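You operate a simulated robot arm through the tools that you are given. There is no shell and no other tool. Be economical: measure what you need, move in short steps, check, and stop when the job is done.

The job below is to be done with a simulated robot arm. You get a single attempt, and the scene is never put back.

Task
Put the purple bead in the green cell, the other two in the cream cell, and shut the jewel box.
Fine: the three beads lie on the desk.
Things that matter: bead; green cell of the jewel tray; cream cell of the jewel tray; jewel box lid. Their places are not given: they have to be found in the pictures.

It is judged by the outcome, as a careful person would: the job done as asked, and still so three seconds after it is handed in. It fails if anything else is knocked over, pushed out of place, dropped, spilled or broken.

Robot
A 6-joint arm with a two-finger parallel gripper, fixed in place. Base frame: the origin is at the foot of the arm, x ahead of it, y to its left, z up. Units: m, rad, N and s.
With the tool pointing down near the work surface it reaches from about 0.26 to 0.68 m from the base axis. Its first joint turns from -1.152 to 1.152 rad. Payload 2.9 kg.
The tool frame sits at the grasp point between the pads (the TCP): z along the fingers, y along the line on which they close. The tips reach 0.03 m beyond it. Largest opening 0.11 m; finger width 0.02, thickness 0.01; the body of the gripper, 0.048 by 0.112 m, starts 0.055 m behind the TCP.
Orientation is told as [roll, pitch, yaw] about the base's x, y, z axes, in that order, counted from this pose: with the fingers straight down and closing along the base's y, the tool's x points along the base's -x, its y along +y and its z along -z.

Tools
- The arm moves only by the tool servo_tool. Its argument "deltas" is a list of rows, each an object (a shift or turn left out is 0, a gripper value left out holds the last) with "slide": the shift along the base's x, y, z in units of 500 mm (1.0 is 500 mm), a list of three; "rot": the turn, a rotation vector about the base's x, y, z in units of 120 degrees (1.0 is 120 degrees), a list of three. In form: [{"slide": [x, y, z], "rot": [ax, ay, az]}, ...]. A call has 1 to 10 rows; each row is the pose to reach, as a shift and turn from the pose commanded when the call began. "claw" is the gripper command, from -1 (shut) to 1 (fully open), values between in proportion, set as the call begins (left out, the last holds). A call with a number of a shift or a turn outside -1 to 1 is refused whole. Each row takes 0.2 s and may step no farther than 0.05 m and 0.15 rad from the row before; otherwise, or with a gripper value out of range, the whole call is refused. A pose out of reach is approached as far as the arm can. The call stops where the force on the tool passes 40 N (or 10 N more than at its start, if that is more) or the arm is blocked; 0.2 s more then pass. The fingers move at their own pace (about 0.108 m/s each) and stop on an object; they squeeze with about 22 N. The grip force told is the motor's: it shows also when the fingers shut on nothing. Time passes only in rows, and 0.2 s behind the last, so rows that repeat a pose let the fingers close. The reply holds the time, the measured pose of the TCP, the force on the tool along the base axes, the opening and the grip force, in the units named above and with some noise.
- Cameras (640 x 400 px; columns grow to the right, rows downward): "scene" is fixed at [0.0798, 0.4303, 1.3858]; the picture's right is [-0.76, -0.65, 0.00], its down [-0.36, 0.41, -0.84] and it looks along [0.55, -0.63, -0.55] (base axes); focal length 329 px, centre (320, 200). "wrist" rides on the gripper at [0.072, 0.017, -0.103] in the tool frame; the picture's right is [-0.23, 0.97, 0.00], its down [-0.76, -0.18, -0.62] and it looks along [-0.61, -0.14, 0.78] (tool axes); focal length 222 px, centre (320, 200).
- capture(camera): a new picture of that camera. The clock stands still meanwhile.
- point_at(camera, pixels): there is no depth. For up to 12 entries [column, row, z] of the newest picture of that camera ("zoom" is the newest enlarged one), the place [x, y] in the base frame at which the ray of that pixel passes the height z, good to about 0.002 m. The clock stands still meanwhile.
- inspect(camera, box): a new picture of the part [left, top, right, bottom] of that camera's present view, enlarged. The clock stands still meanwhile.
- sign_off(): hands the job in; it is judged then, once.

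Go step by step. Measure first, check grasps and placings, and put right what went wrong. The budget is 80 turns and 54 pictures, counting those below and the enlarged ones. Unless the task says otherwise, let go and move clear before handing in, and close with one line.

The tools are called after ">>>" by a JSON object that holds its "method" and its "body". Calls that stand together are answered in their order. servo_tool: Moves the arm, as the interface text tells. Its arguments: {"type":"object","properties":{"deltas":{"type":"array"},"claw":{"type":"number"}},"required":["deltas"]} The other tools are called the same way: capture (camera) takes a picture; point_at (camera, pixels) gives the place at which the rays of pixels pass given heights; inspect (camera, box) takes an enlarged picture of a part of a camera's view; sign_off () hands the job in.

At the start:

```text
time_s: 0.0
tcp_pos: [0.3042, -0.1862, 1.134]
tool_rot: [-0.001, 0.001, 0.0]
contact_force: [-0.5, 1.1, 0.0]
opening: 0.1098
gripper_force: 0.0
```

scene: 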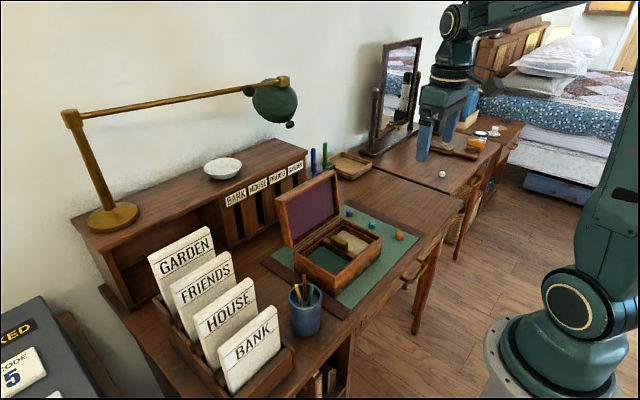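
wrist: 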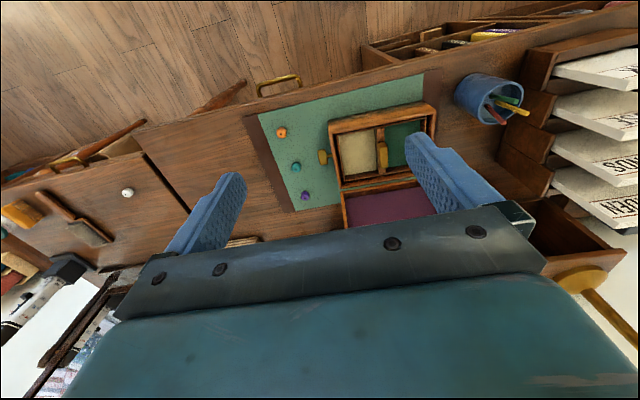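

The pictures show three beads on the green mat (wrist pixels near (281,132), (296,166), (305,195)) and an open box with cream and green cells. I'll enlarge both views for measuring.

>>> {"method": "inspect", "body": {"camera": "wrist", "box": [240, 70, 460, 230]}}

>>> {"method": "inspect", "body": {"camera": "scene", "box": [260, 160, 440, 310]}}

```text
2.50 times, centred on (350, 150) of wrist
```

zoom: 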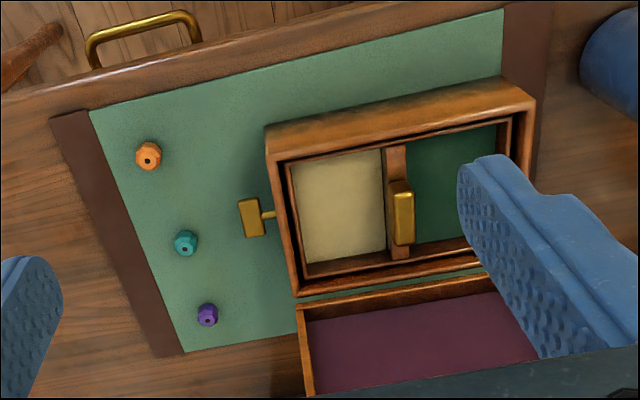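

```text
2.67 times, centred on (350, 235) of scene
```

zoom: 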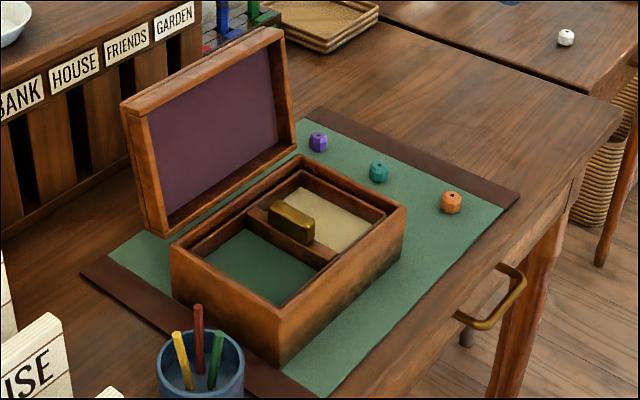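

The beads, both cells and the open lid show clearly, as does a brass piece sticking out of the box's bead side at wrist zoom (250,215). I'll measure with both cameras.

>>> {"method": "point_at", "body": {"camera": "zoom", "pixels": [[318, 142, 0.763], [378, 173, 0.763], [452, 203, 0.763], [250, 262, 0.78], [335, 215, 0.78], [292, 222, 0.83], [405, 208, 0.82], [280, 312, 0.82], [171, 248, 0.82], [300, 157, 0.82], [281, 362, 0.753], [284, 30, 0.95]]}}

>>> {"method": "point_at", "body": {"camera": "wrist", "pixels": [[281, 132, 0.763], [296, 167, 0.763], [305, 195, 0.763], [359, 153, 0.78], [405, 143, 0.78], [383, 153, 0.83], [324, 157, 0.8], [330, 122, 0.82], [433, 104, 0.82], [342, 186, 0.82], [340, 193, 0.82], [305, 195, 0.75]]}}

```text
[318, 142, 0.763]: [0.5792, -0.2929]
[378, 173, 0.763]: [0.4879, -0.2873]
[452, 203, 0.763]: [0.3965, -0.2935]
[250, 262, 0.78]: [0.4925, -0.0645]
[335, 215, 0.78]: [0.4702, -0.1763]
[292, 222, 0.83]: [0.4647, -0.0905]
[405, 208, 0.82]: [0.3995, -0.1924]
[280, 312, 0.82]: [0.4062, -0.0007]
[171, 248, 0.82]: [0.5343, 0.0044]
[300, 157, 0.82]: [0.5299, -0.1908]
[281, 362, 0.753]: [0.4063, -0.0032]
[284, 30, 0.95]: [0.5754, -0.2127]
```

```text
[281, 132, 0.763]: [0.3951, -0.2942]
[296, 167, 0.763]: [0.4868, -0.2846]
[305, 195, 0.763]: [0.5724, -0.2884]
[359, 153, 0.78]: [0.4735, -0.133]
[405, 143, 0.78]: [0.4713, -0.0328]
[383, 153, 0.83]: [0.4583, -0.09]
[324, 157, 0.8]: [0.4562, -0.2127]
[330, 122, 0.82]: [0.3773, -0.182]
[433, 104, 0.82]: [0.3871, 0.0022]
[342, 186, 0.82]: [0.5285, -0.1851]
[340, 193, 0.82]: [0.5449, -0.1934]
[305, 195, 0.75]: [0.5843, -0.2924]
```

The box spans about x 0.39–0.535, y −0.19–0.003, with its rim near z 0.82, and the beads lie along y ≈ −0.29. I'll go above the purple bead at (0.577, −0.291) with the fingers partly open.

>>> {"method": "servo_tool", "body": {"deltas": [{"slide": [0.068, -0.026, -0.045]}, {"slide": [0.136, -0.052, -0.09]}, {"slide": [0.205, -0.079, -0.135]}, {"slide": [0.273, -0.105, -0.18]}, {"slide": [0.341, -0.131, -0.225]}, {"slide": [0.409, -0.157, -0.27]}, {"slide": [0.478, -0.184, -0.315]}, {"slide": [0.546, -0.21, -0.36]}, {"slide": [0.546, -0.21, -0.36]}], "claw": 0.0}}

>>> {"method": "capture", "body": {"camera": "wrist"}}

```text
time_s: 2.0
tcp_pos: [0.5768, -0.2898, 0.9509]
tool_rot: [-0.001, -0.002, 0.0]
contact_force: [-0.9, -0.1, -0.4]
opening: 0.0551
gripper_force: 0.0
```

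```text
49 pictures are left
```

wrist: 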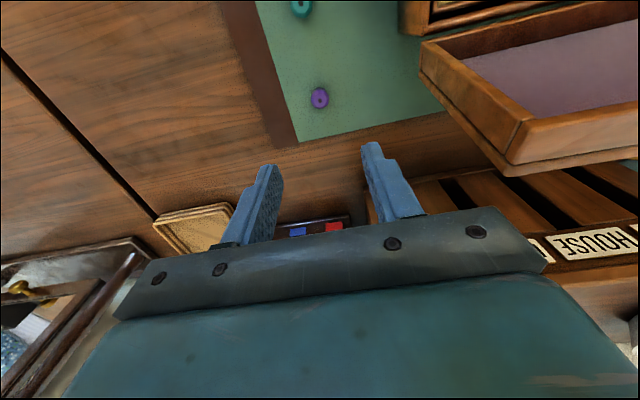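

The purple bead is at wrist (319,98). I'll measure it closely from here.

>>> {"method": "point_at", "body": {"camera": "wrist", "pixels": [[319, 98, 0.76], [310, 98, 0.76], [328, 98, 0.76], [319, 87, 0.76], [319, 109, 0.76], [302, 6, 0.76], [510, 170, 0.9], [420, 70, 0.9]]}}

>>> {"method": "inspect", "body": {"camera": "wrist", "box": [260, 50, 380, 130]}}

```text
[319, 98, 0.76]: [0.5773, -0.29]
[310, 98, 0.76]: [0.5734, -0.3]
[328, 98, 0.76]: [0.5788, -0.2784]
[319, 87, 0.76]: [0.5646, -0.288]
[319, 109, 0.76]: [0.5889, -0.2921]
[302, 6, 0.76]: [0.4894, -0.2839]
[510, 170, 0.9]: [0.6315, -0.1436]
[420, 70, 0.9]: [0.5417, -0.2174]
```

```text
5.00 times, centred on (320, 90) of wrist
```

zoom: 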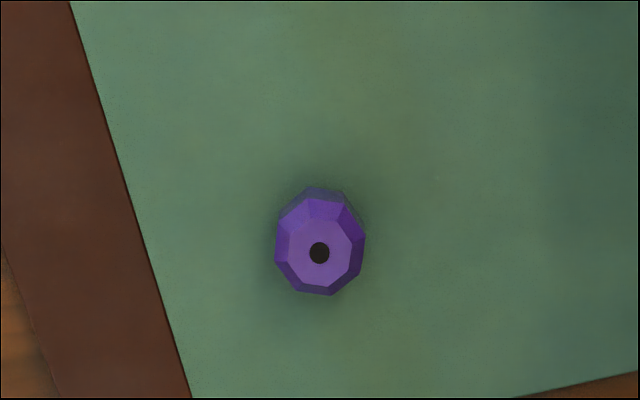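

The purple bead's centre matches the TCP's x,y, and the bead is about 2 cm across. I'll descend straight to TCP z ≈ 0.786.

>>> {"method": "servo_tool", "body": {"deltas": [{"slide": [0, 0, -0.09]}, {"slide": [0, 0, -0.18]}, {"slide": [0, 0, -0.26]}, {"slide": [0, 0, -0.31]}, {"slide": [0, 0, -0.328]}, {"slide": [0, 0, -0.328]}]}}

>>> {"method": "capture", "body": {"camera": "wrist"}}

```text
time_s: 3.4
tcp_pos: [0.5778, -0.2906, 0.788]
tool_rot: [-0.001, 0.0, -0.001]
contact_force: [0.5, 0.2, -0.1]
opening: 0.0549
gripper_force: 0.1
```

```text
47 pictures are left
```

wrist: 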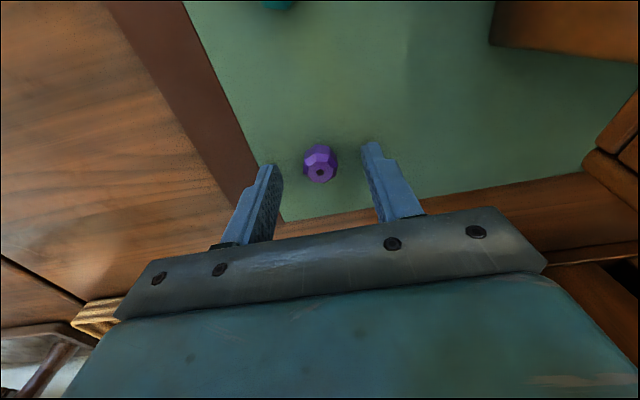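

The bead sits between the fingertips at (319,163). I'll check the offset once before closing.

>>> {"method": "point_at", "body": {"camera": "wrist", "pixels": [[320, 163, 0.763], [320, 143, 0.755], [320, 172, 0.772]]}}

>>> {"method": "servo_tool", "body": {"deltas": [{"slide": [0, 0, 0]}, {"slide": [0, 0, 0]}], "claw": -0.4}}

```text
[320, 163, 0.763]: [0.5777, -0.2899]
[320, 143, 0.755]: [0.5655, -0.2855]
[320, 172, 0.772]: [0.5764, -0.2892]
```

```text
time_s: 4.0
tcp_pos: [0.5775, -0.2908, 0.7882]
tool_rot: [-0.001, 0.001, 0.001]
contact_force: [0.7, 0.0, 0.7]
opening: 0.033
gripper_force: 0.1
```

The bead centre is at (0.577, −0.290), within 1 mm of the TCP. I'll close and lift.

>>> {"method": "servo_tool", "body": {"deltas": [{"slide": [0, 0, 0]}, {"slide": [0, 0, 0]}, {"slide": [0, 0, 0]}, {"slide": [0, 0, 0.08]}, {"slide": [0, 0, 0.17]}, {"slide": [0, 0, 0.26]}, {"slide": [0, 0, 0.33]}], "claw": -1}}

>>> {"method": "capture", "body": {"camera": "wrist"}}

```text
time_s: 5.6
tcp_pos: [0.5753, -0.2893, 0.9537]
tool_rot: [0.0, 0.002, 0.0]
contact_force: [0.2, -0.7, 0.2]
opening: 0.0201
gripper_force: 21.9
```

```text
46 pictures are left
```

wrist: 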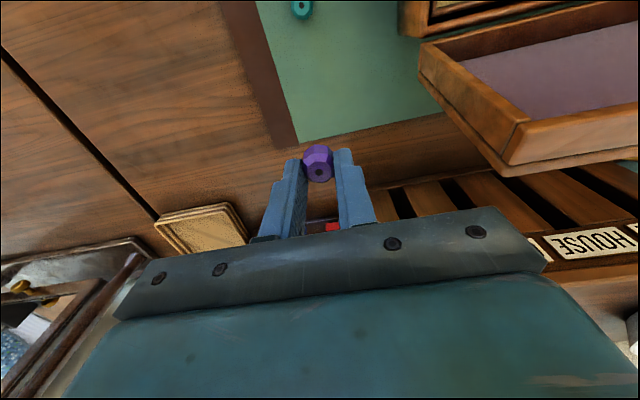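

The purple bead is held (opening 0.020, grip 21.9 N). I'll move back in x away from the lid, then across to above the green cell.

>>> {"method": "servo_tool", "body": {"deltas": [{"slide": [-0.08, 0, 0.02]}, {"slide": [-0.16, 0, 0.04]}, {"slide": [-0.234, 0, 0.05]}, {"slide": [-0.234, 0.085, 0.05]}, {"slide": [-0.234, 0.17, 0.05]}, {"slide": [-0.234, 0.255, 0.05]}, {"slide": [-0.234, 0.34, 0.05]}, {"slide": [-0.234, 0.425, 0.05]}, {"slide": [-0.234, 0.506, 0.05]}, {"slide": [-0.234, 0.506, 0.05]}]}}

>>> {"method": "capture", "body": {"camera": "wrist"}}

>>> {"method": "capture", "body": {"camera": "scene"}}

```text
time_s: 7.8
tcp_pos: [0.4611, -0.0369, 0.979]
tool_rot: [0.001, 0.0, 0.0]
contact_force: [-0.4, -0.3, -0.2]
opening: 0.0197
gripper_force: 22.1
```

```text
45 pictures are left
```

wrist: 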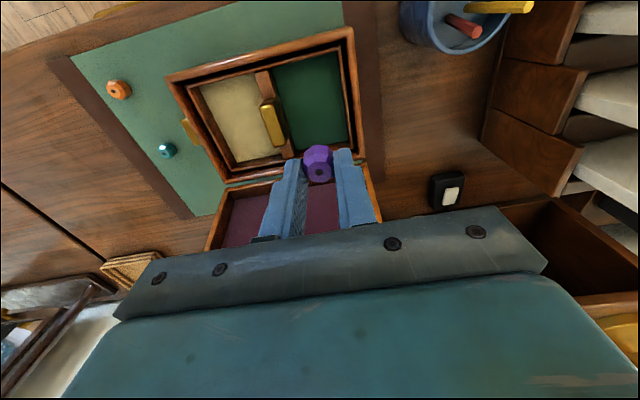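

```text
44 pictures are left
```

scene: 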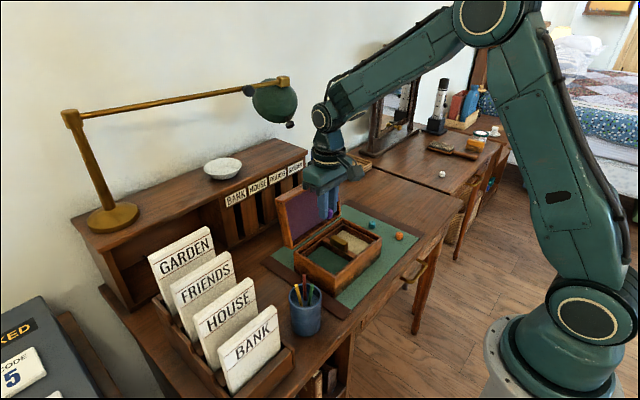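

The box is now seen well in the wrist view, with the green cell at about (310,100). I'll enlarge it to measure the cell and the brass pieces.

>>> {"method": "inspect", "body": {"camera": "wrist", "box": [160, 20, 384, 180]}}

>>> {"method": "point_at", "body": {"camera": "wrist", "pixels": [[270, 70, 0.78], [340, 55, 0.78], [292, 149, 0.78], [348, 137, 0.78], [200, 90, 0.78], [255, 75, 0.78], [235, 162, 0.78], [283, 155, 0.78], [272, 120, 0.835], [190, 130, 0.8], [353, 30, 0.82], [167, 78, 0.82]]}}

```text
2.50 times, centred on (272, 100) of wrist
```

zoom: 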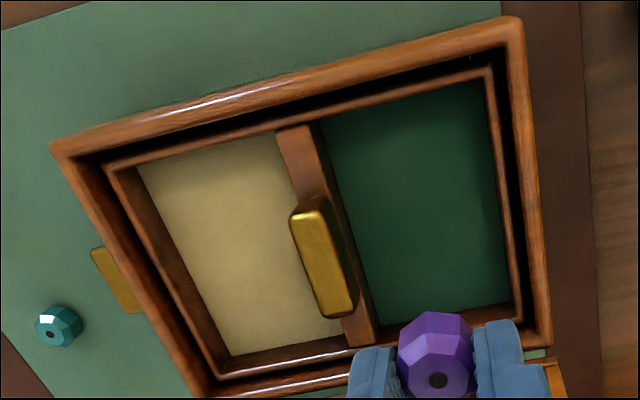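

```text
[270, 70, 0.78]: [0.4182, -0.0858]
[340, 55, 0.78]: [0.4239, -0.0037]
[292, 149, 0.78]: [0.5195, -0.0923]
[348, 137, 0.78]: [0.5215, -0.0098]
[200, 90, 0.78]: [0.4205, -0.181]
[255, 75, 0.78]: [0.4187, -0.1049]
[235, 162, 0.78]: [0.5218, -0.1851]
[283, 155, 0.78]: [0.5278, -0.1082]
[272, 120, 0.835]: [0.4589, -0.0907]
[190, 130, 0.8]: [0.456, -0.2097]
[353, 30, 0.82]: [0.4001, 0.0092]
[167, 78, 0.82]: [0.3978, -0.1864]
```

The green cell spans about x 0.42–0.52, y −0.085–−0.01. I'll lower the bead towards (0.466, −0.046), stopping with the tips near z 0.785.

>>> {"method": "servo_tool", "body": {"deltas": [{"slide": [0.012, -0.016, -0.06]}, {"slide": [0.012, -0.016, -0.14]}, {"slide": [0.012, -0.016, -0.22]}, {"slide": [0.012, -0.016, -0.28]}, {"slide": [0.012, -0.016, -0.31]}, {"slide": [0.012, -0.016, -0.33]}, {"slide": [0.012, -0.016, -0.33]}]}}

>>> {"method": "capture", "body": {"camera": "wrist"}}

>>> {"method": "inspect", "body": {"camera": "scene", "box": [260, 160, 440, 310]}}

```text
time_s: 9.2
tcp_pos: [0.4678, -0.0457, 0.8225]
tool_rot: [0.001, -0.006, -0.001]
contact_force: [-3.4, -0.5, 8.0]
opening: 0.0208
gripper_force: 21.5
stopped in row 6: the force on the tool passed its limit (the readings are from after the stop); the commanded pose is now the measured one
```

```text
42 pictures are left
```

wrist: 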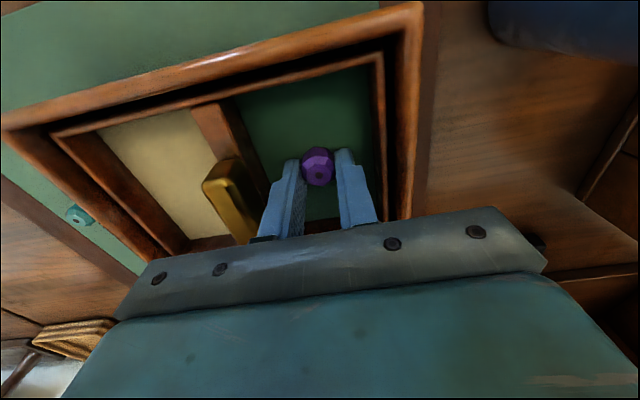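

```text
2.67 times, centred on (350, 235) of scene
```

zoom: 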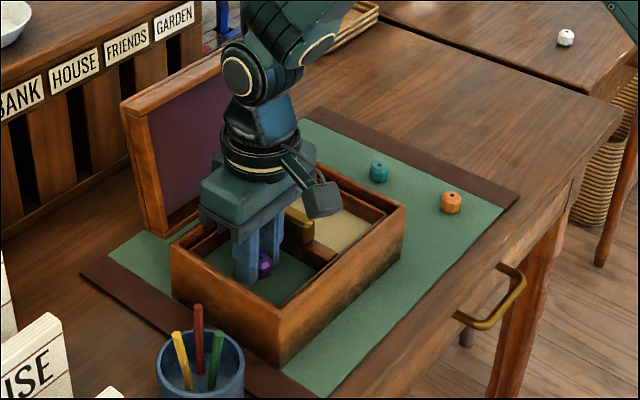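

Contact came at TCP z 0.8225, so the bead rests on the green floor near z 0.787, clear of the walls. I'll open a little, then lift.

>>> {"method": "servo_tool", "body": {"deltas": [{"slide": [0, 0, 0]}, {"slide": [0, 0, 0]}, {"slide": [0, 0, 0.04]}, {"slide": [0, 0, 0.12]}, {"slide": [0, 0, 0.21]}, {"slide": [0, 0, 0.3]}], "claw": -0.3}}

>>> {"method": "capture", "body": {"camera": "wrist"}}

```text
time_s: 10.6
tcp_pos: [0.4671, -0.0473, 0.9733]
tool_rot: [0.0, -0.006, 0.0]
contact_force: [-0.1, 0.4, 0.4]
opening: 0.0383
gripper_force: 0.0
```

```text
40 pictures are left
```

wrist: 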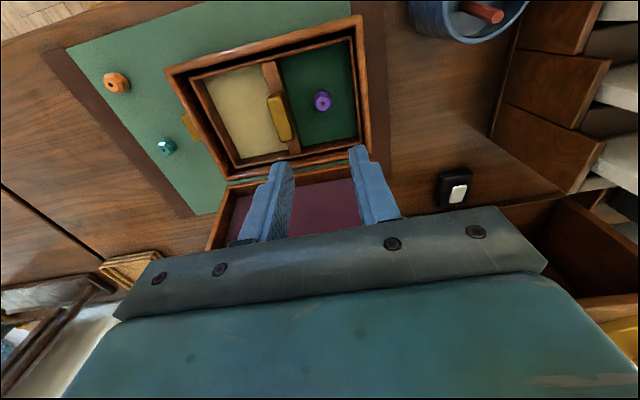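

The purple bead rests in the green cell. Next I'll go above the teal bead at about (0.4875, −0.286).

>>> {"method": "servo_tool", "body": {"deltas": [{"slide": [0.007, -0.08, 0]}, {"slide": [0.014, -0.16, 0]}, {"slide": [0.02, -0.24, 0]}, {"slide": [0.027, -0.32, 0]}, {"slide": [0.034, -0.4, 0]}, {"slide": [0.04, -0.481, 0]}, {"slide": [0.04, -0.481, -0.08]}, {"slide": [0.04, -0.481, -0.16]}, {"slide": [0.04, -0.481, -0.16]}], "claw": 0.0}}

>>> {"method": "capture", "body": {"camera": "wrist"}}

```text
time_s: 12.6
tcp_pos: [0.4885, -0.2859, 0.8909]
tool_rot: [0.0, -0.005, 0.001]
contact_force: [-0.1, 0.6, -0.1]
opening: 0.0551
gripper_force: 0.0
```

```text
39 pictures are left
```

wrist: 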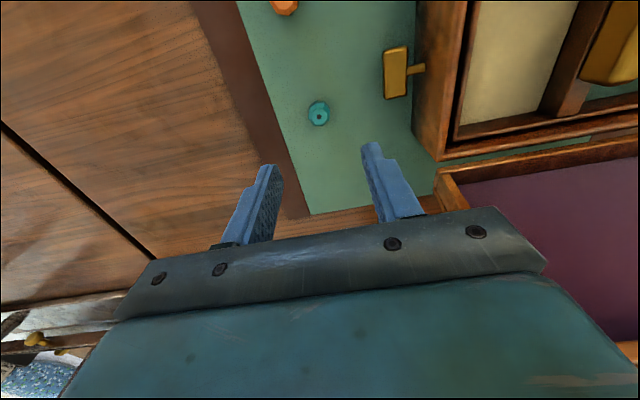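

The teal bead is at (319,113), and the brass piece is a knob on a stem on the box's side at (395,73). I'll measure both.

>>> {"method": "point_at", "body": {"camera": "wrist", "pixels": [[319, 113, 0.763], [319, 118, 0.772], [385, 73, 0.79], [395, 98, 0.79], [405, 48, 0.79], [425, 68, 0.79], [434, 160, 0.82]]}}

>>> {"method": "inspect", "body": {"camera": "wrist", "box": [340, 0, 500, 114]}}

```text
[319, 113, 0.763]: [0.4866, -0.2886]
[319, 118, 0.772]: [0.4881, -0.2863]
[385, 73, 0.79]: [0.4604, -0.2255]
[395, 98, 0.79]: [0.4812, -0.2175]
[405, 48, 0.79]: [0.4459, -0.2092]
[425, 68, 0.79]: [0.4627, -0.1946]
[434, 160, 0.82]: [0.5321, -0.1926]
```

```text
3.51 times, centred on (420, 57) of wrist
```

zoom: 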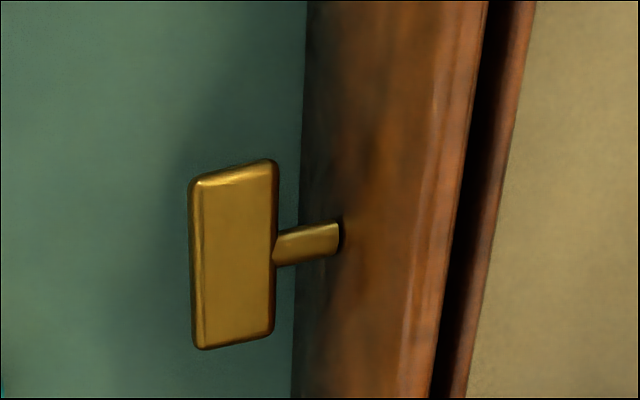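

The teal bead is aligned, and the open finger will clear the knob (y ≥ −0.226) by about 2 cm. I'll descend, grip and lift.

>>> {"method": "servo_tool", "body": {"deltas": [{"slide": [-0.001, -0.002, -0.09]}, {"slide": [-0.001, -0.002, -0.16]}, {"slide": [-0.001, -0.002, -0.2]}, {"slide": [-0.001, -0.002, -0.209]}, {"slide": [-0.001, -0.002, -0.209]}]}}

>>> {"method": "servo_tool", "body": {"deltas": [{"slide": [0, 0, 0]}, {"slide": [0, 0, 0]}, {"slide": [0, 0, 0]}, {"slide": [0, 0, 0.08]}, {"slide": [0, 0, 0.17]}, {"slide": [0, 0, 0.26]}, {"slide": [0, 0, 0.35]}], "claw": -1}}

>>> {"method": "capture", "body": {"camera": "wrist"}}

```text
time_s: 13.8
tcp_pos: [0.4877, -0.2866, 0.7866]
tool_rot: [0.001, -0.003, -0.001]
contact_force: [0.2, -0.5, 0.3]
opening: 0.055
gripper_force: 0.1
```

```text
time_s: 15.4
tcp_pos: [0.4881, -0.2872, 0.964]
tool_rot: [-0.001, -0.007, 0.0]
contact_force: [0.0, 0.5, 0.4]
opening: 0.0195
gripper_force: 21.8
```

```text
37 pictures are left
```

wrist: 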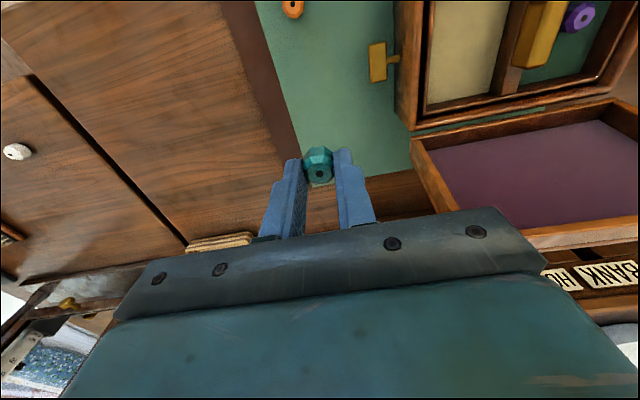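

The teal bead is held (opening 0.0195). I'll carry it over to the far part of the cream cell, (0.487, −0.143), and lower it to z ≈ 0.822.

>>> {"method": "servo_tool", "body": {"deltas": [{"slide": [0, 0.09, 0]}, {"slide": [0, 0.19, 0]}, {"slide": [0, 0.288, 0]}, {"slide": [0, 0.288, -0.08]}, {"slide": [0, 0.288, -0.16]}, {"slide": [0, 0.288, -0.23]}, {"slide": [0, 0.288, -0.265]}, {"slide": [0, 0.288, -0.281]}, {"slide": [0, 0.288, -0.281]}]}}

>>> {"method": "capture", "body": {"camera": "wrist"}}

```text
time_s: 17.4
tcp_pos: [0.4894, -0.1437, 0.8233]
tool_rot: [-0.003, -0.007, 0.001]
contact_force: [0.7, 2.0, 15.2]
opening: 0.0194
gripper_force: 21.9
```

```text
36 pictures are left
```

wrist: 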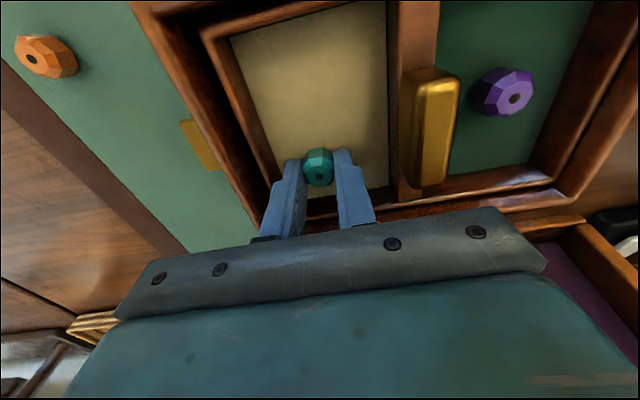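

The teal bead touches the cream floor (15 N), well inside the cell. I'll release it and lift, then go above the orange bead at about (0.396, −0.294).

>>> {"method": "servo_tool", "body": {"deltas": [{"slide": [0, 0, 0.002]}, {"slide": [0, 0, 0.002]}, {"slide": [0, 0, 0.04]}, {"slide": [0, 0, 0.12]}, {"slide": [0, 0, 0.21]}, {"slide": [0, 0, 0.3]}], "claw": -0.3}}

>>> {"method": "servo_tool", "body": {"deltas": [{"slide": [-0.045, -0.075, 0]}, {"slide": [-0.09, -0.15, 0]}, {"slide": [-0.135, -0.225, 0]}, {"slide": [-0.183, -0.302, 0]}, {"slide": [-0.183, -0.302, -0.08]}, {"slide": [-0.183, -0.302, -0.16]}, {"slide": [-0.183, -0.302, -0.16]}], "claw": 0.0}}

>>> {"method": "capture", "body": {"camera": "wrist"}}

```text
time_s: 18.8
tcp_pos: [0.4862, -0.1417, 0.973]
tool_rot: [0.0, -0.005, 0.001]
contact_force: [-0.1, -0.1, 0.5]
opening: 0.0384
gripper_force: 0.0
```

```text
time_s: 20.4
tcp_pos: [0.3943, -0.2943, 0.8916]
tool_rot: [0.002, -0.005, -0.001]
contact_force: [-0.2, -0.6, -0.2]
opening: 0.0551
gripper_force: 0.1
```

```text
35 pictures are left
```

wrist: 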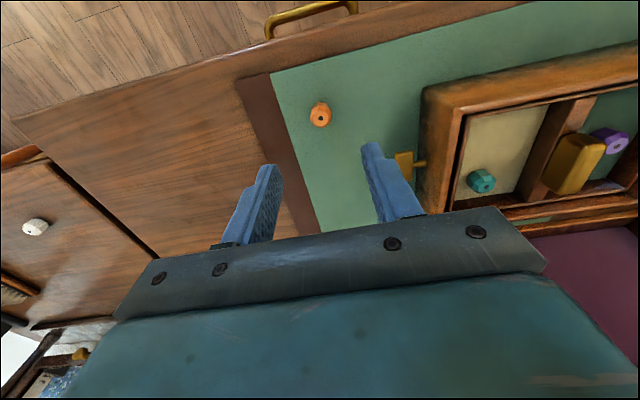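

The orange bead is at (320,115) and the teal is settled in the cream cell. I'll check the orange position before descending.

>>> {"method": "point_at", "body": {"camera": "wrist", "pixels": [[320, 115, 0.763], [321, 119, 0.772]]}}

```text
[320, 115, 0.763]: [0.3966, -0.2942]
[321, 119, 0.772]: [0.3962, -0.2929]
```

The orange bead is at (0.396, −0.294), in line with the commanded pose. I'll descend, grip and lift.

>>> {"method": "servo_tool", "body": {"deltas": [{"slide": [0.002, 0, -0.09]}, {"slide": [0.002, 0, -0.16]}, {"slide": [0.002, 0, -0.2]}, {"slide": [0.002, 0, -0.209]}, {"slide": [0.002, 0, -0.209]}]}}

>>> {"method": "servo_tool", "body": {"deltas": [{"slide": [0, 0, 0]}, {"slide": [0, 0, 0]}, {"slide": [0, 0, 0]}, {"slide": [0, 0, 0.08]}, {"slide": [0, 0, 0.17]}, {"slide": [0, 0, 0.26]}, {"slide": [0, 0, 0.35]}], "claw": -1}}

>>> {"method": "capture", "body": {"camera": "wrist"}}

```text
time_s: 21.6
tcp_pos: [0.3963, -0.2931, 0.7876]
tool_rot: [0.0, -0.004, 0.001]
contact_force: [0.5, 0.3, 0.4]
opening: 0.055
gripper_force: 0.1
```

```text
time_s: 23.2
tcp_pos: [0.3969, -0.2941, 0.9649]
tool_rot: [-0.001, -0.006, 0.001]
contact_force: [-0.9, -0.5, 0.5]
opening: 0.0197
gripper_force: 22.4
```

```text
34 pictures are left
```

wrist: 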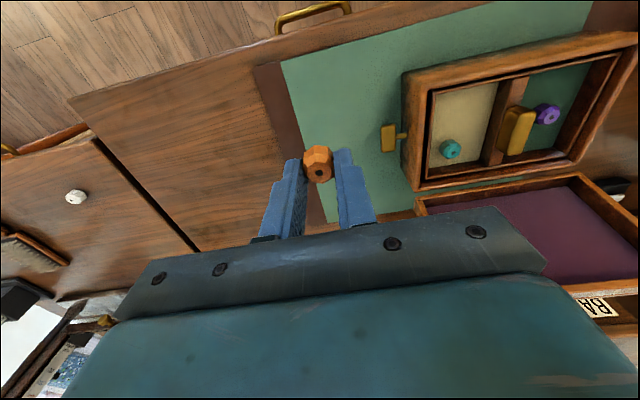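

The orange bead is held. I'll place it in the near part of the cream cell, (0.443, −0.143).

>>> {"method": "servo_tool", "body": {"deltas": [{"slide": [0.023, 0.075, 0]}, {"slide": [0.046, 0.15, 0]}, {"slide": [0.069, 0.226, 0]}, {"slide": [0.092, 0.302, 0]}, {"slide": [0.092, 0.302, -0.08]}, {"slide": [0.092, 0.302, -0.16]}, {"slide": [0.092, 0.302, -0.23]}, {"slide": [0.092, 0.302, -0.265]}, {"slide": [0.092, 0.302, -0.28]}, {"slide": [0.092, 0.302, -0.28]}]}}

>>> {"method": "capture", "body": {"camera": "wrist"}}

```text
time_s: 25.4
tcp_pos: [0.4439, -0.1423, 0.8224]
tool_rot: [-0.001, -0.007, 0.001]
contact_force: [0.6, -0.4, 4.0]
opening: 0.0197
gripper_force: 22.1
```

```text
33 pictures are left
```

wrist: 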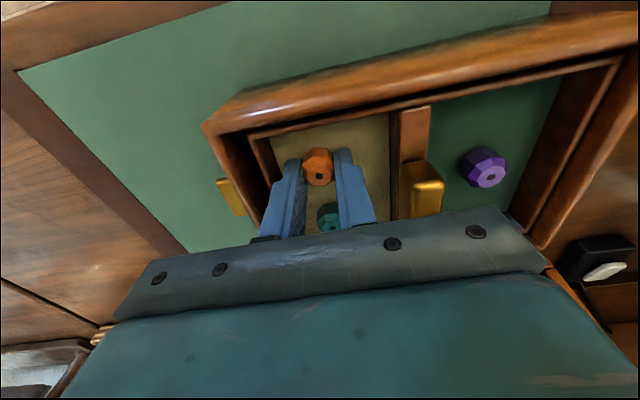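

The orange bead rests on the cream floor (4 N). I'll release it, lift, back off and look over the box and lid.

>>> {"method": "servo_tool", "body": {"deltas": [{"slide": [0, 0, 0]}, {"slide": [0, 0, 0]}, {"slide": [0, 0, 0.04]}, {"slide": [0, 0, 0.12]}, {"slide": [0, 0, 0.21]}, {"slide": [-0.05, 0, 0.29]}, {"slide": [-0.12, 0, 0.35]}, {"slide": [-0.18, 0, 0.42]}, {"slide": [-0.22, 0, 0.5]}], "claw": -0.3}}

>>> {"method": "capture", "body": {"camera": "wrist"}}

>>> {"method": "inspect", "body": {"camera": "scene", "box": [260, 150, 420, 310]}}

```text
time_s: 27.4
tcp_pos: [0.3328, -0.1417, 1.0744]
tool_rot: [-0.001, -0.005, -0.001]
contact_force: [0.4, -0.1, 0.1]
opening: 0.0382
gripper_force: 0.0
```

```text
32 pictures are left
```

wrist: 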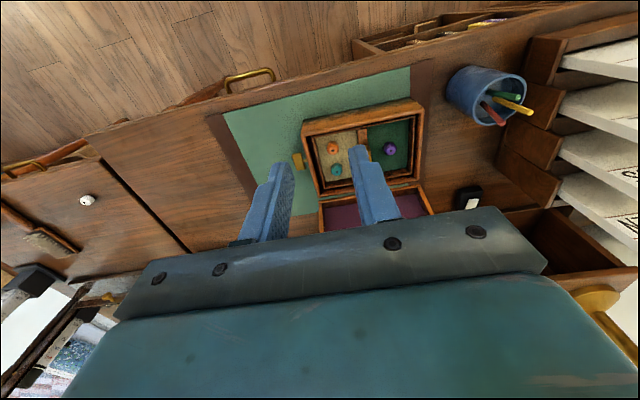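

```text
2.50 times, centred on (340, 230) of scene
```

zoom: 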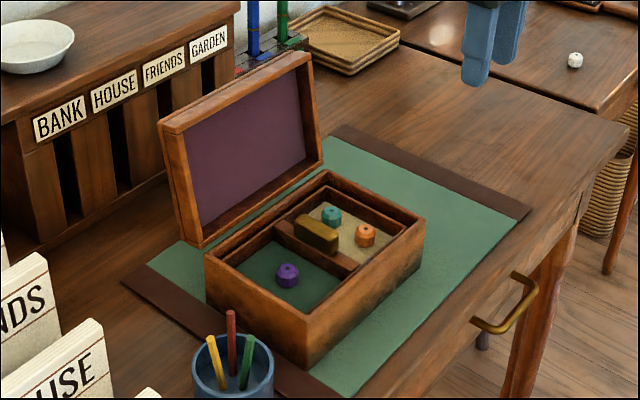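

All three beads are in their cells. Now I'll measure the lid: corners in the scene zoom are top right (308,55), top left (160,125), bottom right (322,160) and bottom left (195,245).

>>> {"method": "point_at", "body": {"camera": "zoom", "pixels": [[308, 55, 0.93], [308, 55, 0.95], [308, 55, 0.97], [160, 125, 0.93], [160, 125, 0.95], [160, 125, 0.97], [195, 245, 0.82], [322, 160, 0.82], [300, 62, 0.95], [316, 238, 0.835], [316, 222, 0.84], [425, 215, 0.82]]}}

>>> {"method": "inspect", "body": {"camera": "wrist", "box": [270, 80, 450, 240]}}

>>> {"method": "inspect", "body": {"camera": "scene", "box": [300, 190, 380, 250]}}

```text
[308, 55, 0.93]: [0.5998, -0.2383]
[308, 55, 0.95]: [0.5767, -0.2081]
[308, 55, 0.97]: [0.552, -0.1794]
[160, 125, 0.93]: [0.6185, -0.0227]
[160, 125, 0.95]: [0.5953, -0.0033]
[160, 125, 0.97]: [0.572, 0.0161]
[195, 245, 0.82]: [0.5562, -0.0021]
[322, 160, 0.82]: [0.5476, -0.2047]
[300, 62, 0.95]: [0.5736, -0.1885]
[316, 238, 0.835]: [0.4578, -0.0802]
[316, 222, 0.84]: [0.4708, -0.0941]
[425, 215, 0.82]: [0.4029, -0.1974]
```

```text
2.50 times, centred on (360, 160) of wrist
```

zoom: 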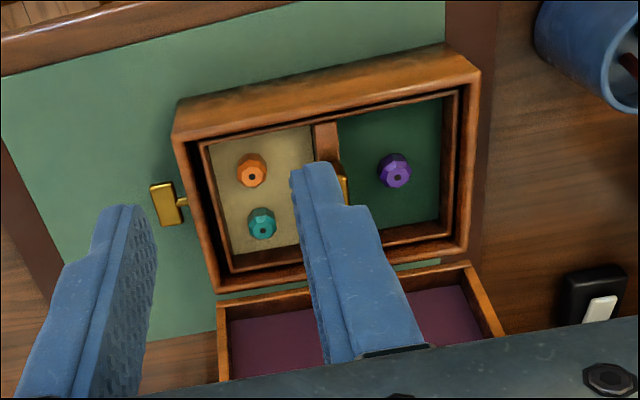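

```text
6.67 times, centred on (340, 220) of scene
```

zoom: 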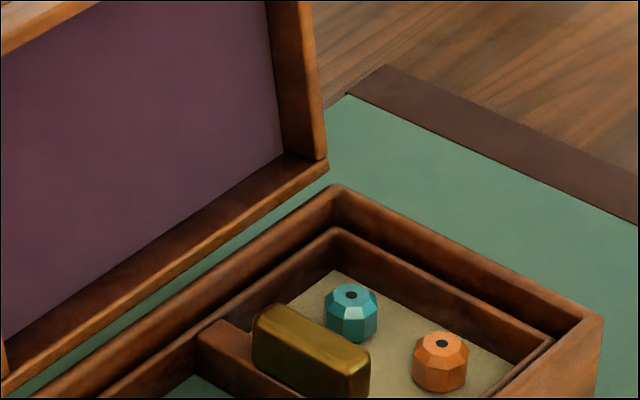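

The handle on the tray divider stands above the divider, and its height against the rim decides whether the lid clears it. I'll put the wrist camera nearly overhead so the two views can be triangulated.

>>> {"method": "servo_tool", "body": {"deltas": [{"slide": [0.08, 0.025, 0]}, {"slide": [0.16, 0.05, 0]}, {"slide": [0.24, 0.075, 0]}, {"slide": [0.32, 0.1, 0]}, {"slide": [0.374, 0.106, 0]}, {"slide": [0.374, 0.106, 0]}], "claw": -1}}

>>> {"method": "inspect", "body": {"camera": "wrist", "box": [180, 0, 420, 160]}}

>>> {"method": "inspect", "body": {"camera": "scene", "box": [270, 165, 390, 285]}}

```text
time_s: 28.8
tcp_pos: [0.5199, -0.0886, 1.0721]
tool_rot: [0.002, -0.004, -0.001]
contact_force: [-0.4, 0.1, 0.1]
opening: 0.0001
gripper_force: 22.2
```

```text
2.50 times, centred on (300, 80) of wrist
```

zoom: 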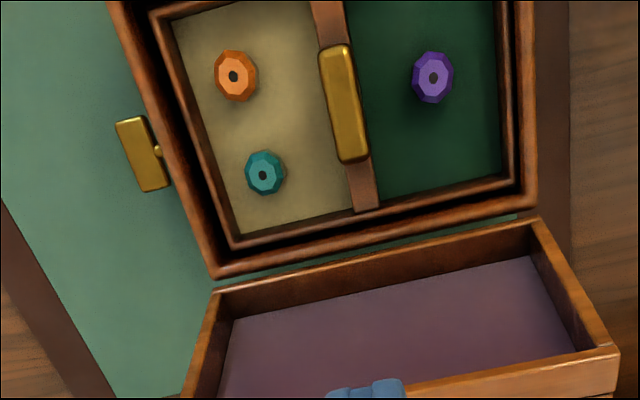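

```text
3.33 times, centred on (330, 225) of scene
```

zoom: 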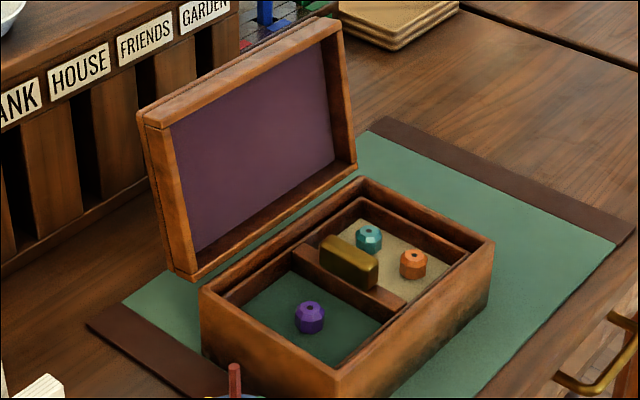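

I'll use both views on matching points: handle top centre (scene zoom (350,251), wrist (309,40)) and the rear right rim corner (scene zoom (362,178), wrist (257,111)), plus lid corners.

>>> {"method": "point_at", "body": {"camera": "zoom", "pixels": [[350, 251, 0.82], [350, 251, 0.84], [350, 251, 0.86], [362, 178, 0.81], [362, 178, 0.83], [338, 20, 0.94], [338, 20, 0.97], [355, 163, 0.81], [355, 163, 0.84], [192, 280, 0.81], [192, 280, 0.84]]}}

>>> {"method": "point_at", "body": {"camera": "wrist", "pixels": [[309.2, 40, 0.82], [309.2, 40, 0.84], [309.2, 40, 0.86], [257.2, 111.2, 0.81], [257.2, 111.2, 0.83], [426, 143, 0.94], [426, 143, 0.97], [258, 116, 0.81], [258, 116, 0.84], [388, 88, 0.81], [388, 88, 0.84], [236, 58, 0.8]]}}

```text
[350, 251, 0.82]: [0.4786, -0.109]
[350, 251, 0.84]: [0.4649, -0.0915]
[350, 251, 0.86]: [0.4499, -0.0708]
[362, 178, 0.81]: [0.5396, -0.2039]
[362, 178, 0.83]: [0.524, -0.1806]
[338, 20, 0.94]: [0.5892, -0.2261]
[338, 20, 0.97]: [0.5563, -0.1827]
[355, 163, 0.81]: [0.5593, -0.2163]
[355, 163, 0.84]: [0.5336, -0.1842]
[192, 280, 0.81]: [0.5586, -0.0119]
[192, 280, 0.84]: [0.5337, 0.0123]
```

```text
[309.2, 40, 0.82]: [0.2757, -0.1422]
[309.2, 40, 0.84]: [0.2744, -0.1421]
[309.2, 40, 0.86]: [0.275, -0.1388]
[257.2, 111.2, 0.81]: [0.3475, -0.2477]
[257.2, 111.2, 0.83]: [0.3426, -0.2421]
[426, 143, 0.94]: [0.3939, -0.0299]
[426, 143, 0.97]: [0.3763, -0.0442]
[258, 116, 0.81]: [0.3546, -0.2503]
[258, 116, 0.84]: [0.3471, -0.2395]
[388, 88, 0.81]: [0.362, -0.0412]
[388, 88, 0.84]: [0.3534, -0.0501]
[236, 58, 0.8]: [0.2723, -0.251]
```

The rim comes out at z ≈ 0.820 and the handle top at ≈ 0.842, so the lid needs more than 22 mm of inner depth. I'll measure the lid's depth.

>>> {"method": "capture", "body": {"camera": "wrist"}}

>>> {"method": "inspect", "body": {"camera": "wrist", "box": [240, 70, 432, 190]}}

>>> {"method": "inspect", "body": {"camera": "scene", "box": [265, 160, 345, 260]}}

```text
26 pictures are left
```

wrist: 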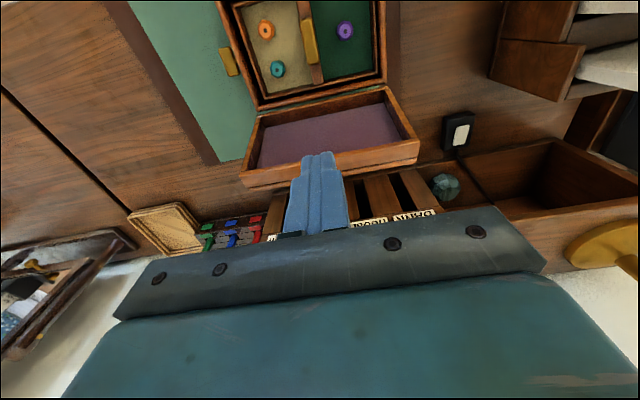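

```text
3.33 times, centred on (336, 130) of wrist
```

zoom: 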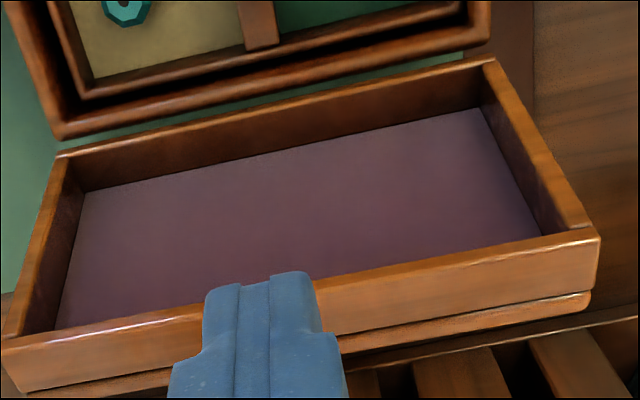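

```text
4.00 times, centred on (305, 210) of scene
```

zoom: 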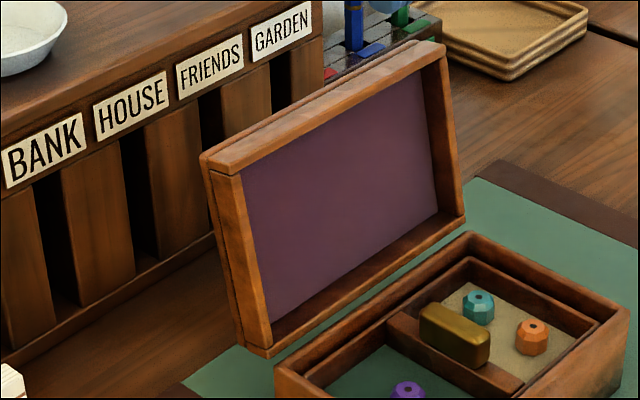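

I'll intersect the lid's key points at plausible heights: lower inner lip and its panel corner, and the upper lip and back corner.

>>> {"method": "point_at", "body": {"camera": "wrist", "pixels": [[384.6, 92.5, 0.838], [384, 102.4, 0.838], [384, 102.4, 0.833], [384, 87, 0.838], [419.4, 140.5, 0.95], [419.4, 140.5, 0.97], [417, 157.6, 0.95], [417, 163, 0.95], [401, 139, 0.96], [398, 141, 0.95]]}}

>>> {"method": "point_at", "body": {"camera": "zoom", "pixels": [[213, 172, 0.95], [213, 172, 0.97], [200, 155, 0.95], [200, 155, 0.97], [446, 46, 0.95], [446, 46, 0.97], [270, 357, 0.838], [247, 347, 0.838], [240, 172, 0.95], [240, 172, 0.97]]}}

```text
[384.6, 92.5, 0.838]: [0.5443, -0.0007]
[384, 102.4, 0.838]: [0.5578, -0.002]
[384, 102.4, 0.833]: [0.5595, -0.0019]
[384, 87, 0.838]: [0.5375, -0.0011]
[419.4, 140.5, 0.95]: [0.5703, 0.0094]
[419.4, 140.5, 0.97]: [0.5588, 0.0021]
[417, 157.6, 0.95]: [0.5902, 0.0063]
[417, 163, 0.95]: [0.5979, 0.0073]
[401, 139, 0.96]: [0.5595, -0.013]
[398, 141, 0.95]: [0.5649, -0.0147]
```

```text
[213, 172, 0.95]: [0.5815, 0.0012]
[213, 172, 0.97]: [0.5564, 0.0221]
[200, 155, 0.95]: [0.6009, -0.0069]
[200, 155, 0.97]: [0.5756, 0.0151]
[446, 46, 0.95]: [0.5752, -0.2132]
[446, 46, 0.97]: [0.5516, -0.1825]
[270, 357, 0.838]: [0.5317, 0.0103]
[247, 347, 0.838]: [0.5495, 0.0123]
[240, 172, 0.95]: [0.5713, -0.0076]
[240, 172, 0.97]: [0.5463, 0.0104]
```

The lid's inner depth looks like roughly 16–24 mm, which is borderline against the 22 mm handle, and the side knob's purpose is unclear. I'll turn the tool by about 90° yaw and then tilt it, so the wrist camera views the box side-on from −y.

>>> {"method": "servo_tool", "body": {"deltas": [{"slide": [-0.012, -0.046, 0], "rot": [0, 0, 0.07]}, {"slide": [-0.024, -0.092, 0], "rot": [0, 0, 0.14]}, {"slide": [-0.036, -0.138, 0], "rot": [0, 0, 0.21]}, {"slide": [-0.048, -0.184, 0], "rot": [0, 0, 0.28]}, {"slide": [-0.06, -0.23, 0], "rot": [0, 0, 0.35]}, {"slide": [-0.072, -0.276, 0], "rot": [0, 0, 0.42]}, {"slide": [-0.084, -0.322, 0], "rot": [0, 0, 0.49]}, {"slide": [-0.096, -0.368, 0], "rot": [0, 0, 0.56]}, {"slide": [-0.108, -0.414, 0], "rot": [0, 0, 0.63]}, {"slide": [-0.12, -0.46, 0], "rot": [0, 0, 0.7]}]}}

>>> {"method": "servo_tool", "body": {"deltas": [{"slide": [0, 0, -0.04], "rot": [0, 0, 0.05]}, {"slide": [0, 0, -0.08], "rot": [0, 0, 0.05]}]}}

```text
time_s: 31.0
tcp_pos: [0.46, -0.3198, 1.073]
tool_rot: [0.0, -0.005, 1.468]
contact_force: [0.1, -0.2, -0.5]
opening: 0.0
gripper_force: 22.3
```

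```text
time_s: 31.6
tcp_pos: [0.4603, -0.3201, 1.0322]
tool_rot: [-0.001, -0.005, 1.574]
contact_force: [0.3, 0.6, 0.5]
opening: 0.0
gripper_force: 22.4
```

Yaw is done. Now I'll tilt 40° about base x and lower to z ≈ 0.90.

>>> {"method": "servo_tool", "body": {"deltas": [{"slide": [0, 0, -0.05], "rot": [0.066, 0, 0]}, {"slide": [0, 0, -0.1], "rot": [0.132, 0, 0]}, {"slide": [0, 0, -0.15], "rot": [0.198, 0, 0]}, {"slide": [0, 0, -0.2], "rot": [0.264, 0, 0]}, {"slide": [0, 0, -0.264], "rot": [0.33, 0, 0]}, {"slide": [0, 0, -0.264], "rot": [0.33, 0, 0]}]}}

>>> {"method": "capture", "body": {"camera": "wrist"}}

```text
time_s: 33.0
tcp_pos: [0.4248, -0.276, 0.8831]
tool_rot: [-0.003, -0.695, 1.57]
contact_force: [-0.1, -0.5, -0.5]
opening: 0.0
gripper_force: 21.5
out of reach, approached as far as the arm can: row 3, 4, 5, 6
```

```text
23 pictures are left
```

wrist: 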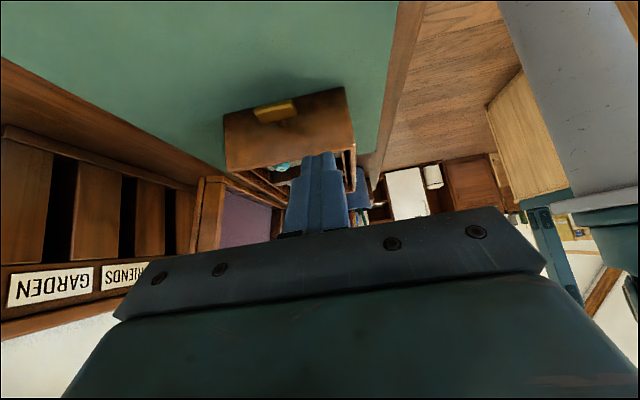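

The arm reached a limit but the view now shows the box side-on: the knob at (275,110), with the fingers in front of the tray. I'll enlarge it.

>>> {"method": "inspect", "body": {"camera": "wrist", "box": [180, 80, 372, 240]}}

```text
2.50 times, centred on (276, 160) of wrist
```

zoom: 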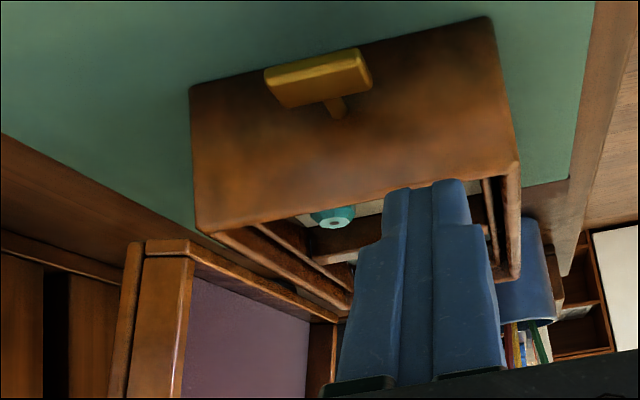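

The knob's stem enters the wall at about z 0.78, just under the tray's floor, so it could be a prop bar. I'll check the heights and the lid depth by rays from this view.

>>> {"method": "point_at", "body": {"camera": "zoom", "pixels": [[338, 108, 0.775], [338, 108, 0.78], [338, 108, 0.785], [338, 108, 0.79], [147, 240, 0.838], [190, 257, 0.838], [195, 88, 0.752], [492, 18, 0.752], [516, 165, 0.82], [195, 230, 0.82]]}}

>>> {"method": "inspect", "body": {"camera": "wrist", "box": [210, 150, 290, 230]}}

```text
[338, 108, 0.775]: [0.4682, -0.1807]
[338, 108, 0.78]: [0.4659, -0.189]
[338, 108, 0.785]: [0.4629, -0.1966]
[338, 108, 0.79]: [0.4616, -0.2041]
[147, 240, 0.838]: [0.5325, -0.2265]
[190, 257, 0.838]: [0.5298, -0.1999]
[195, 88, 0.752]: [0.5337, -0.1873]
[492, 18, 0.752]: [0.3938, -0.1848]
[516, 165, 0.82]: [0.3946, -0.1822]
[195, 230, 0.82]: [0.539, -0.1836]
```

```text
5.00 times, centred on (250, 190) of wrist
```

zoom: 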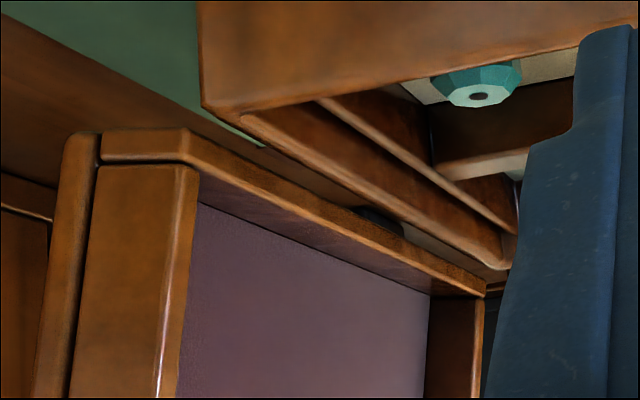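

The lid frame is about 23 mm deep with a thin panel behind it, so closing is worth a gentle try. I'll bring the tool upright and clear, and check the shelf and lamp positions behind the lid.

>>> {"method": "servo_tool", "body": {"deltas": [{"slide": [0, 0, 0.05], "rot": [-0.066, 0, 0]}, {"slide": [0, 0, 0.11], "rot": [-0.132, 0, 0]}, {"slide": [0, 0, 0.17], "rot": [-0.198, 0, 0]}, {"slide": [0, 0, 0.23], "rot": [-0.264, 0, 0]}, {"slide": [0, 0, 0.29], "rot": [-0.33, 0, 0]}, {"slide": [0, 0, 0.36], "rot": [-0.33, 0, 0]}, {"slide": [0, 0, 0.36], "rot": [-0.33, 0, 0]}], "claw": 0.45}}

>>> {"method": "point_at", "body": {"camera": "scene", "pixels": [[278.8, 218.8, 0.755], [305, 161, 0.9], [305, 161, 0.93], [305, 150, 0.93], [290, 125, 1.1], [290, 125, 1.2], [270, 80, 1.2], [312, 150, 0.82], [325, 145, 0.85]]}}

```text
time_s: 34.6
tcp_pos: [0.4252, -0.2762, 1.0646]
tool_rot: [0.001, -0.006, 1.571]
contact_force: [-0.5, 0.0, 0.0]
opening: 0.0798
gripper_force: 0.0
```

```text
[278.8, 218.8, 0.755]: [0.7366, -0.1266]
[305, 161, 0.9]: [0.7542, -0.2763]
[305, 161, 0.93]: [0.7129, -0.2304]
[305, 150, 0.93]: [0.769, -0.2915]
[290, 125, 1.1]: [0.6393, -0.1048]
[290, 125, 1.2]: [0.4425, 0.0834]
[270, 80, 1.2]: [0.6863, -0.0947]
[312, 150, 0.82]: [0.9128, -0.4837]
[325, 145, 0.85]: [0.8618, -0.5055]
```

The shelf front is at x ≈ 0.735, which leaves room behind the lid. The lamp head's position is still uncertain, so I'll take a wrist view from here to look for it.

>>> {"method": "capture", "body": {"camera": "wrist"}}

```text
20 pictures are left
```

wrist: 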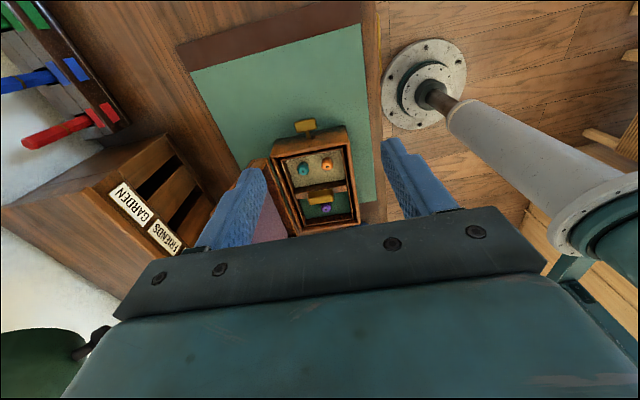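

The lamp's lowest point works out at about (0.693, −0.150, 1.075), and staying at x ≤ 0.635 and y ≈ −0.07 clears it. I'll go above the lid's top edge with the fingers open along x, then straddle it loosely.

>>> {"method": "servo_tool", "body": {"deltas": [{"slide": [0, 0.08, 0]}, {"slide": [0, 0.16, 0]}, {"slide": [0.03, 0.24, 0]}, {"slide": [0.09, 0.3, 0]}, {"slide": [0.15, 0.36, 0]}, {"slide": [0.22, 0.412, 0]}, {"slide": [0.3, 0.412, 0]}, {"slide": [0.3, 0.412, 0]}]}}

>>> {"method": "capture", "body": {"camera": "scene"}}

>>> {"method": "capture", "body": {"camera": "wrist"}}

```text
time_s: 36.4
tcp_pos: [0.5735, -0.0701, 1.0635]
tool_rot: [0.001, -0.005, 1.571]
contact_force: [0.2, -0.5, 0.1]
opening: 0.0797
gripper_force: 0.1
```

```text
19 pictures are left
```

scene: 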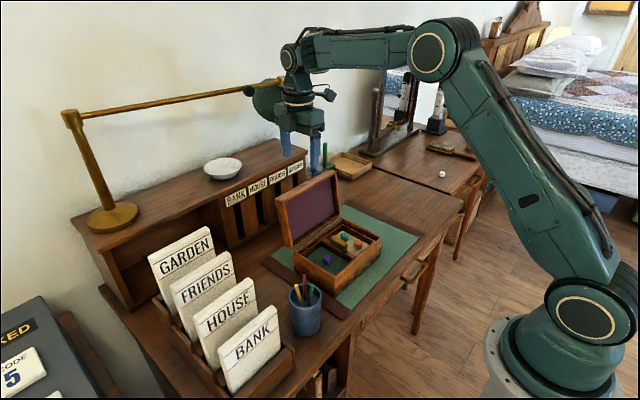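

```text
18 pictures are left
```

wrist: 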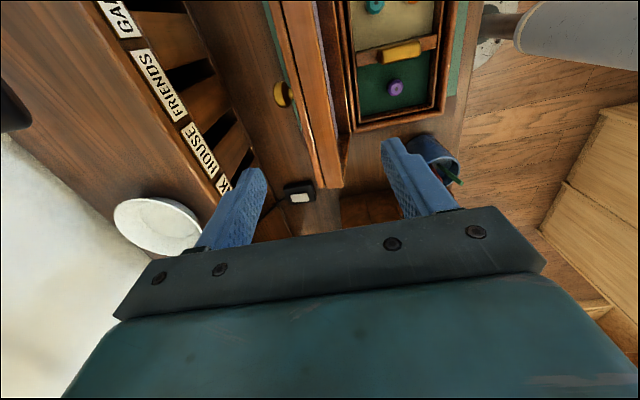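

The lid's top edge is centred between the open fingers around (318,125), and the brass knob on its back lies below where the tips will be. I'll descend 0.10 m to straddle it.

>>> {"method": "servo_tool", "body": {"deltas": [{"slide": [0, 0, -0.07]}, {"slide": [0, 0, -0.13]}, {"slide": [0, 0, -0.18]}, {"slide": [0, 0, -0.2]}, {"slide": [0, 0, -0.2]}]}}

>>> {"method": "capture", "body": {"camera": "wrist"}}

```text
time_s: 37.6
tcp_pos: [0.5739, -0.069, 0.9623]
tool_rot: [0.001, -0.005, 1.572]
contact_force: [0.3, 0.2, -0.2]
opening: 0.0798
gripper_force: 0.0
```

```text
17 pictures are left
```

wrist: 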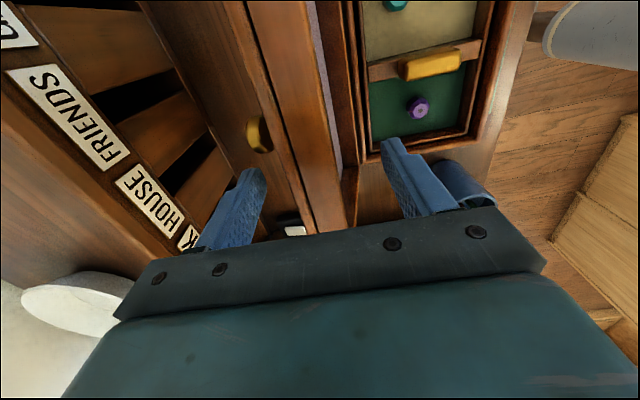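

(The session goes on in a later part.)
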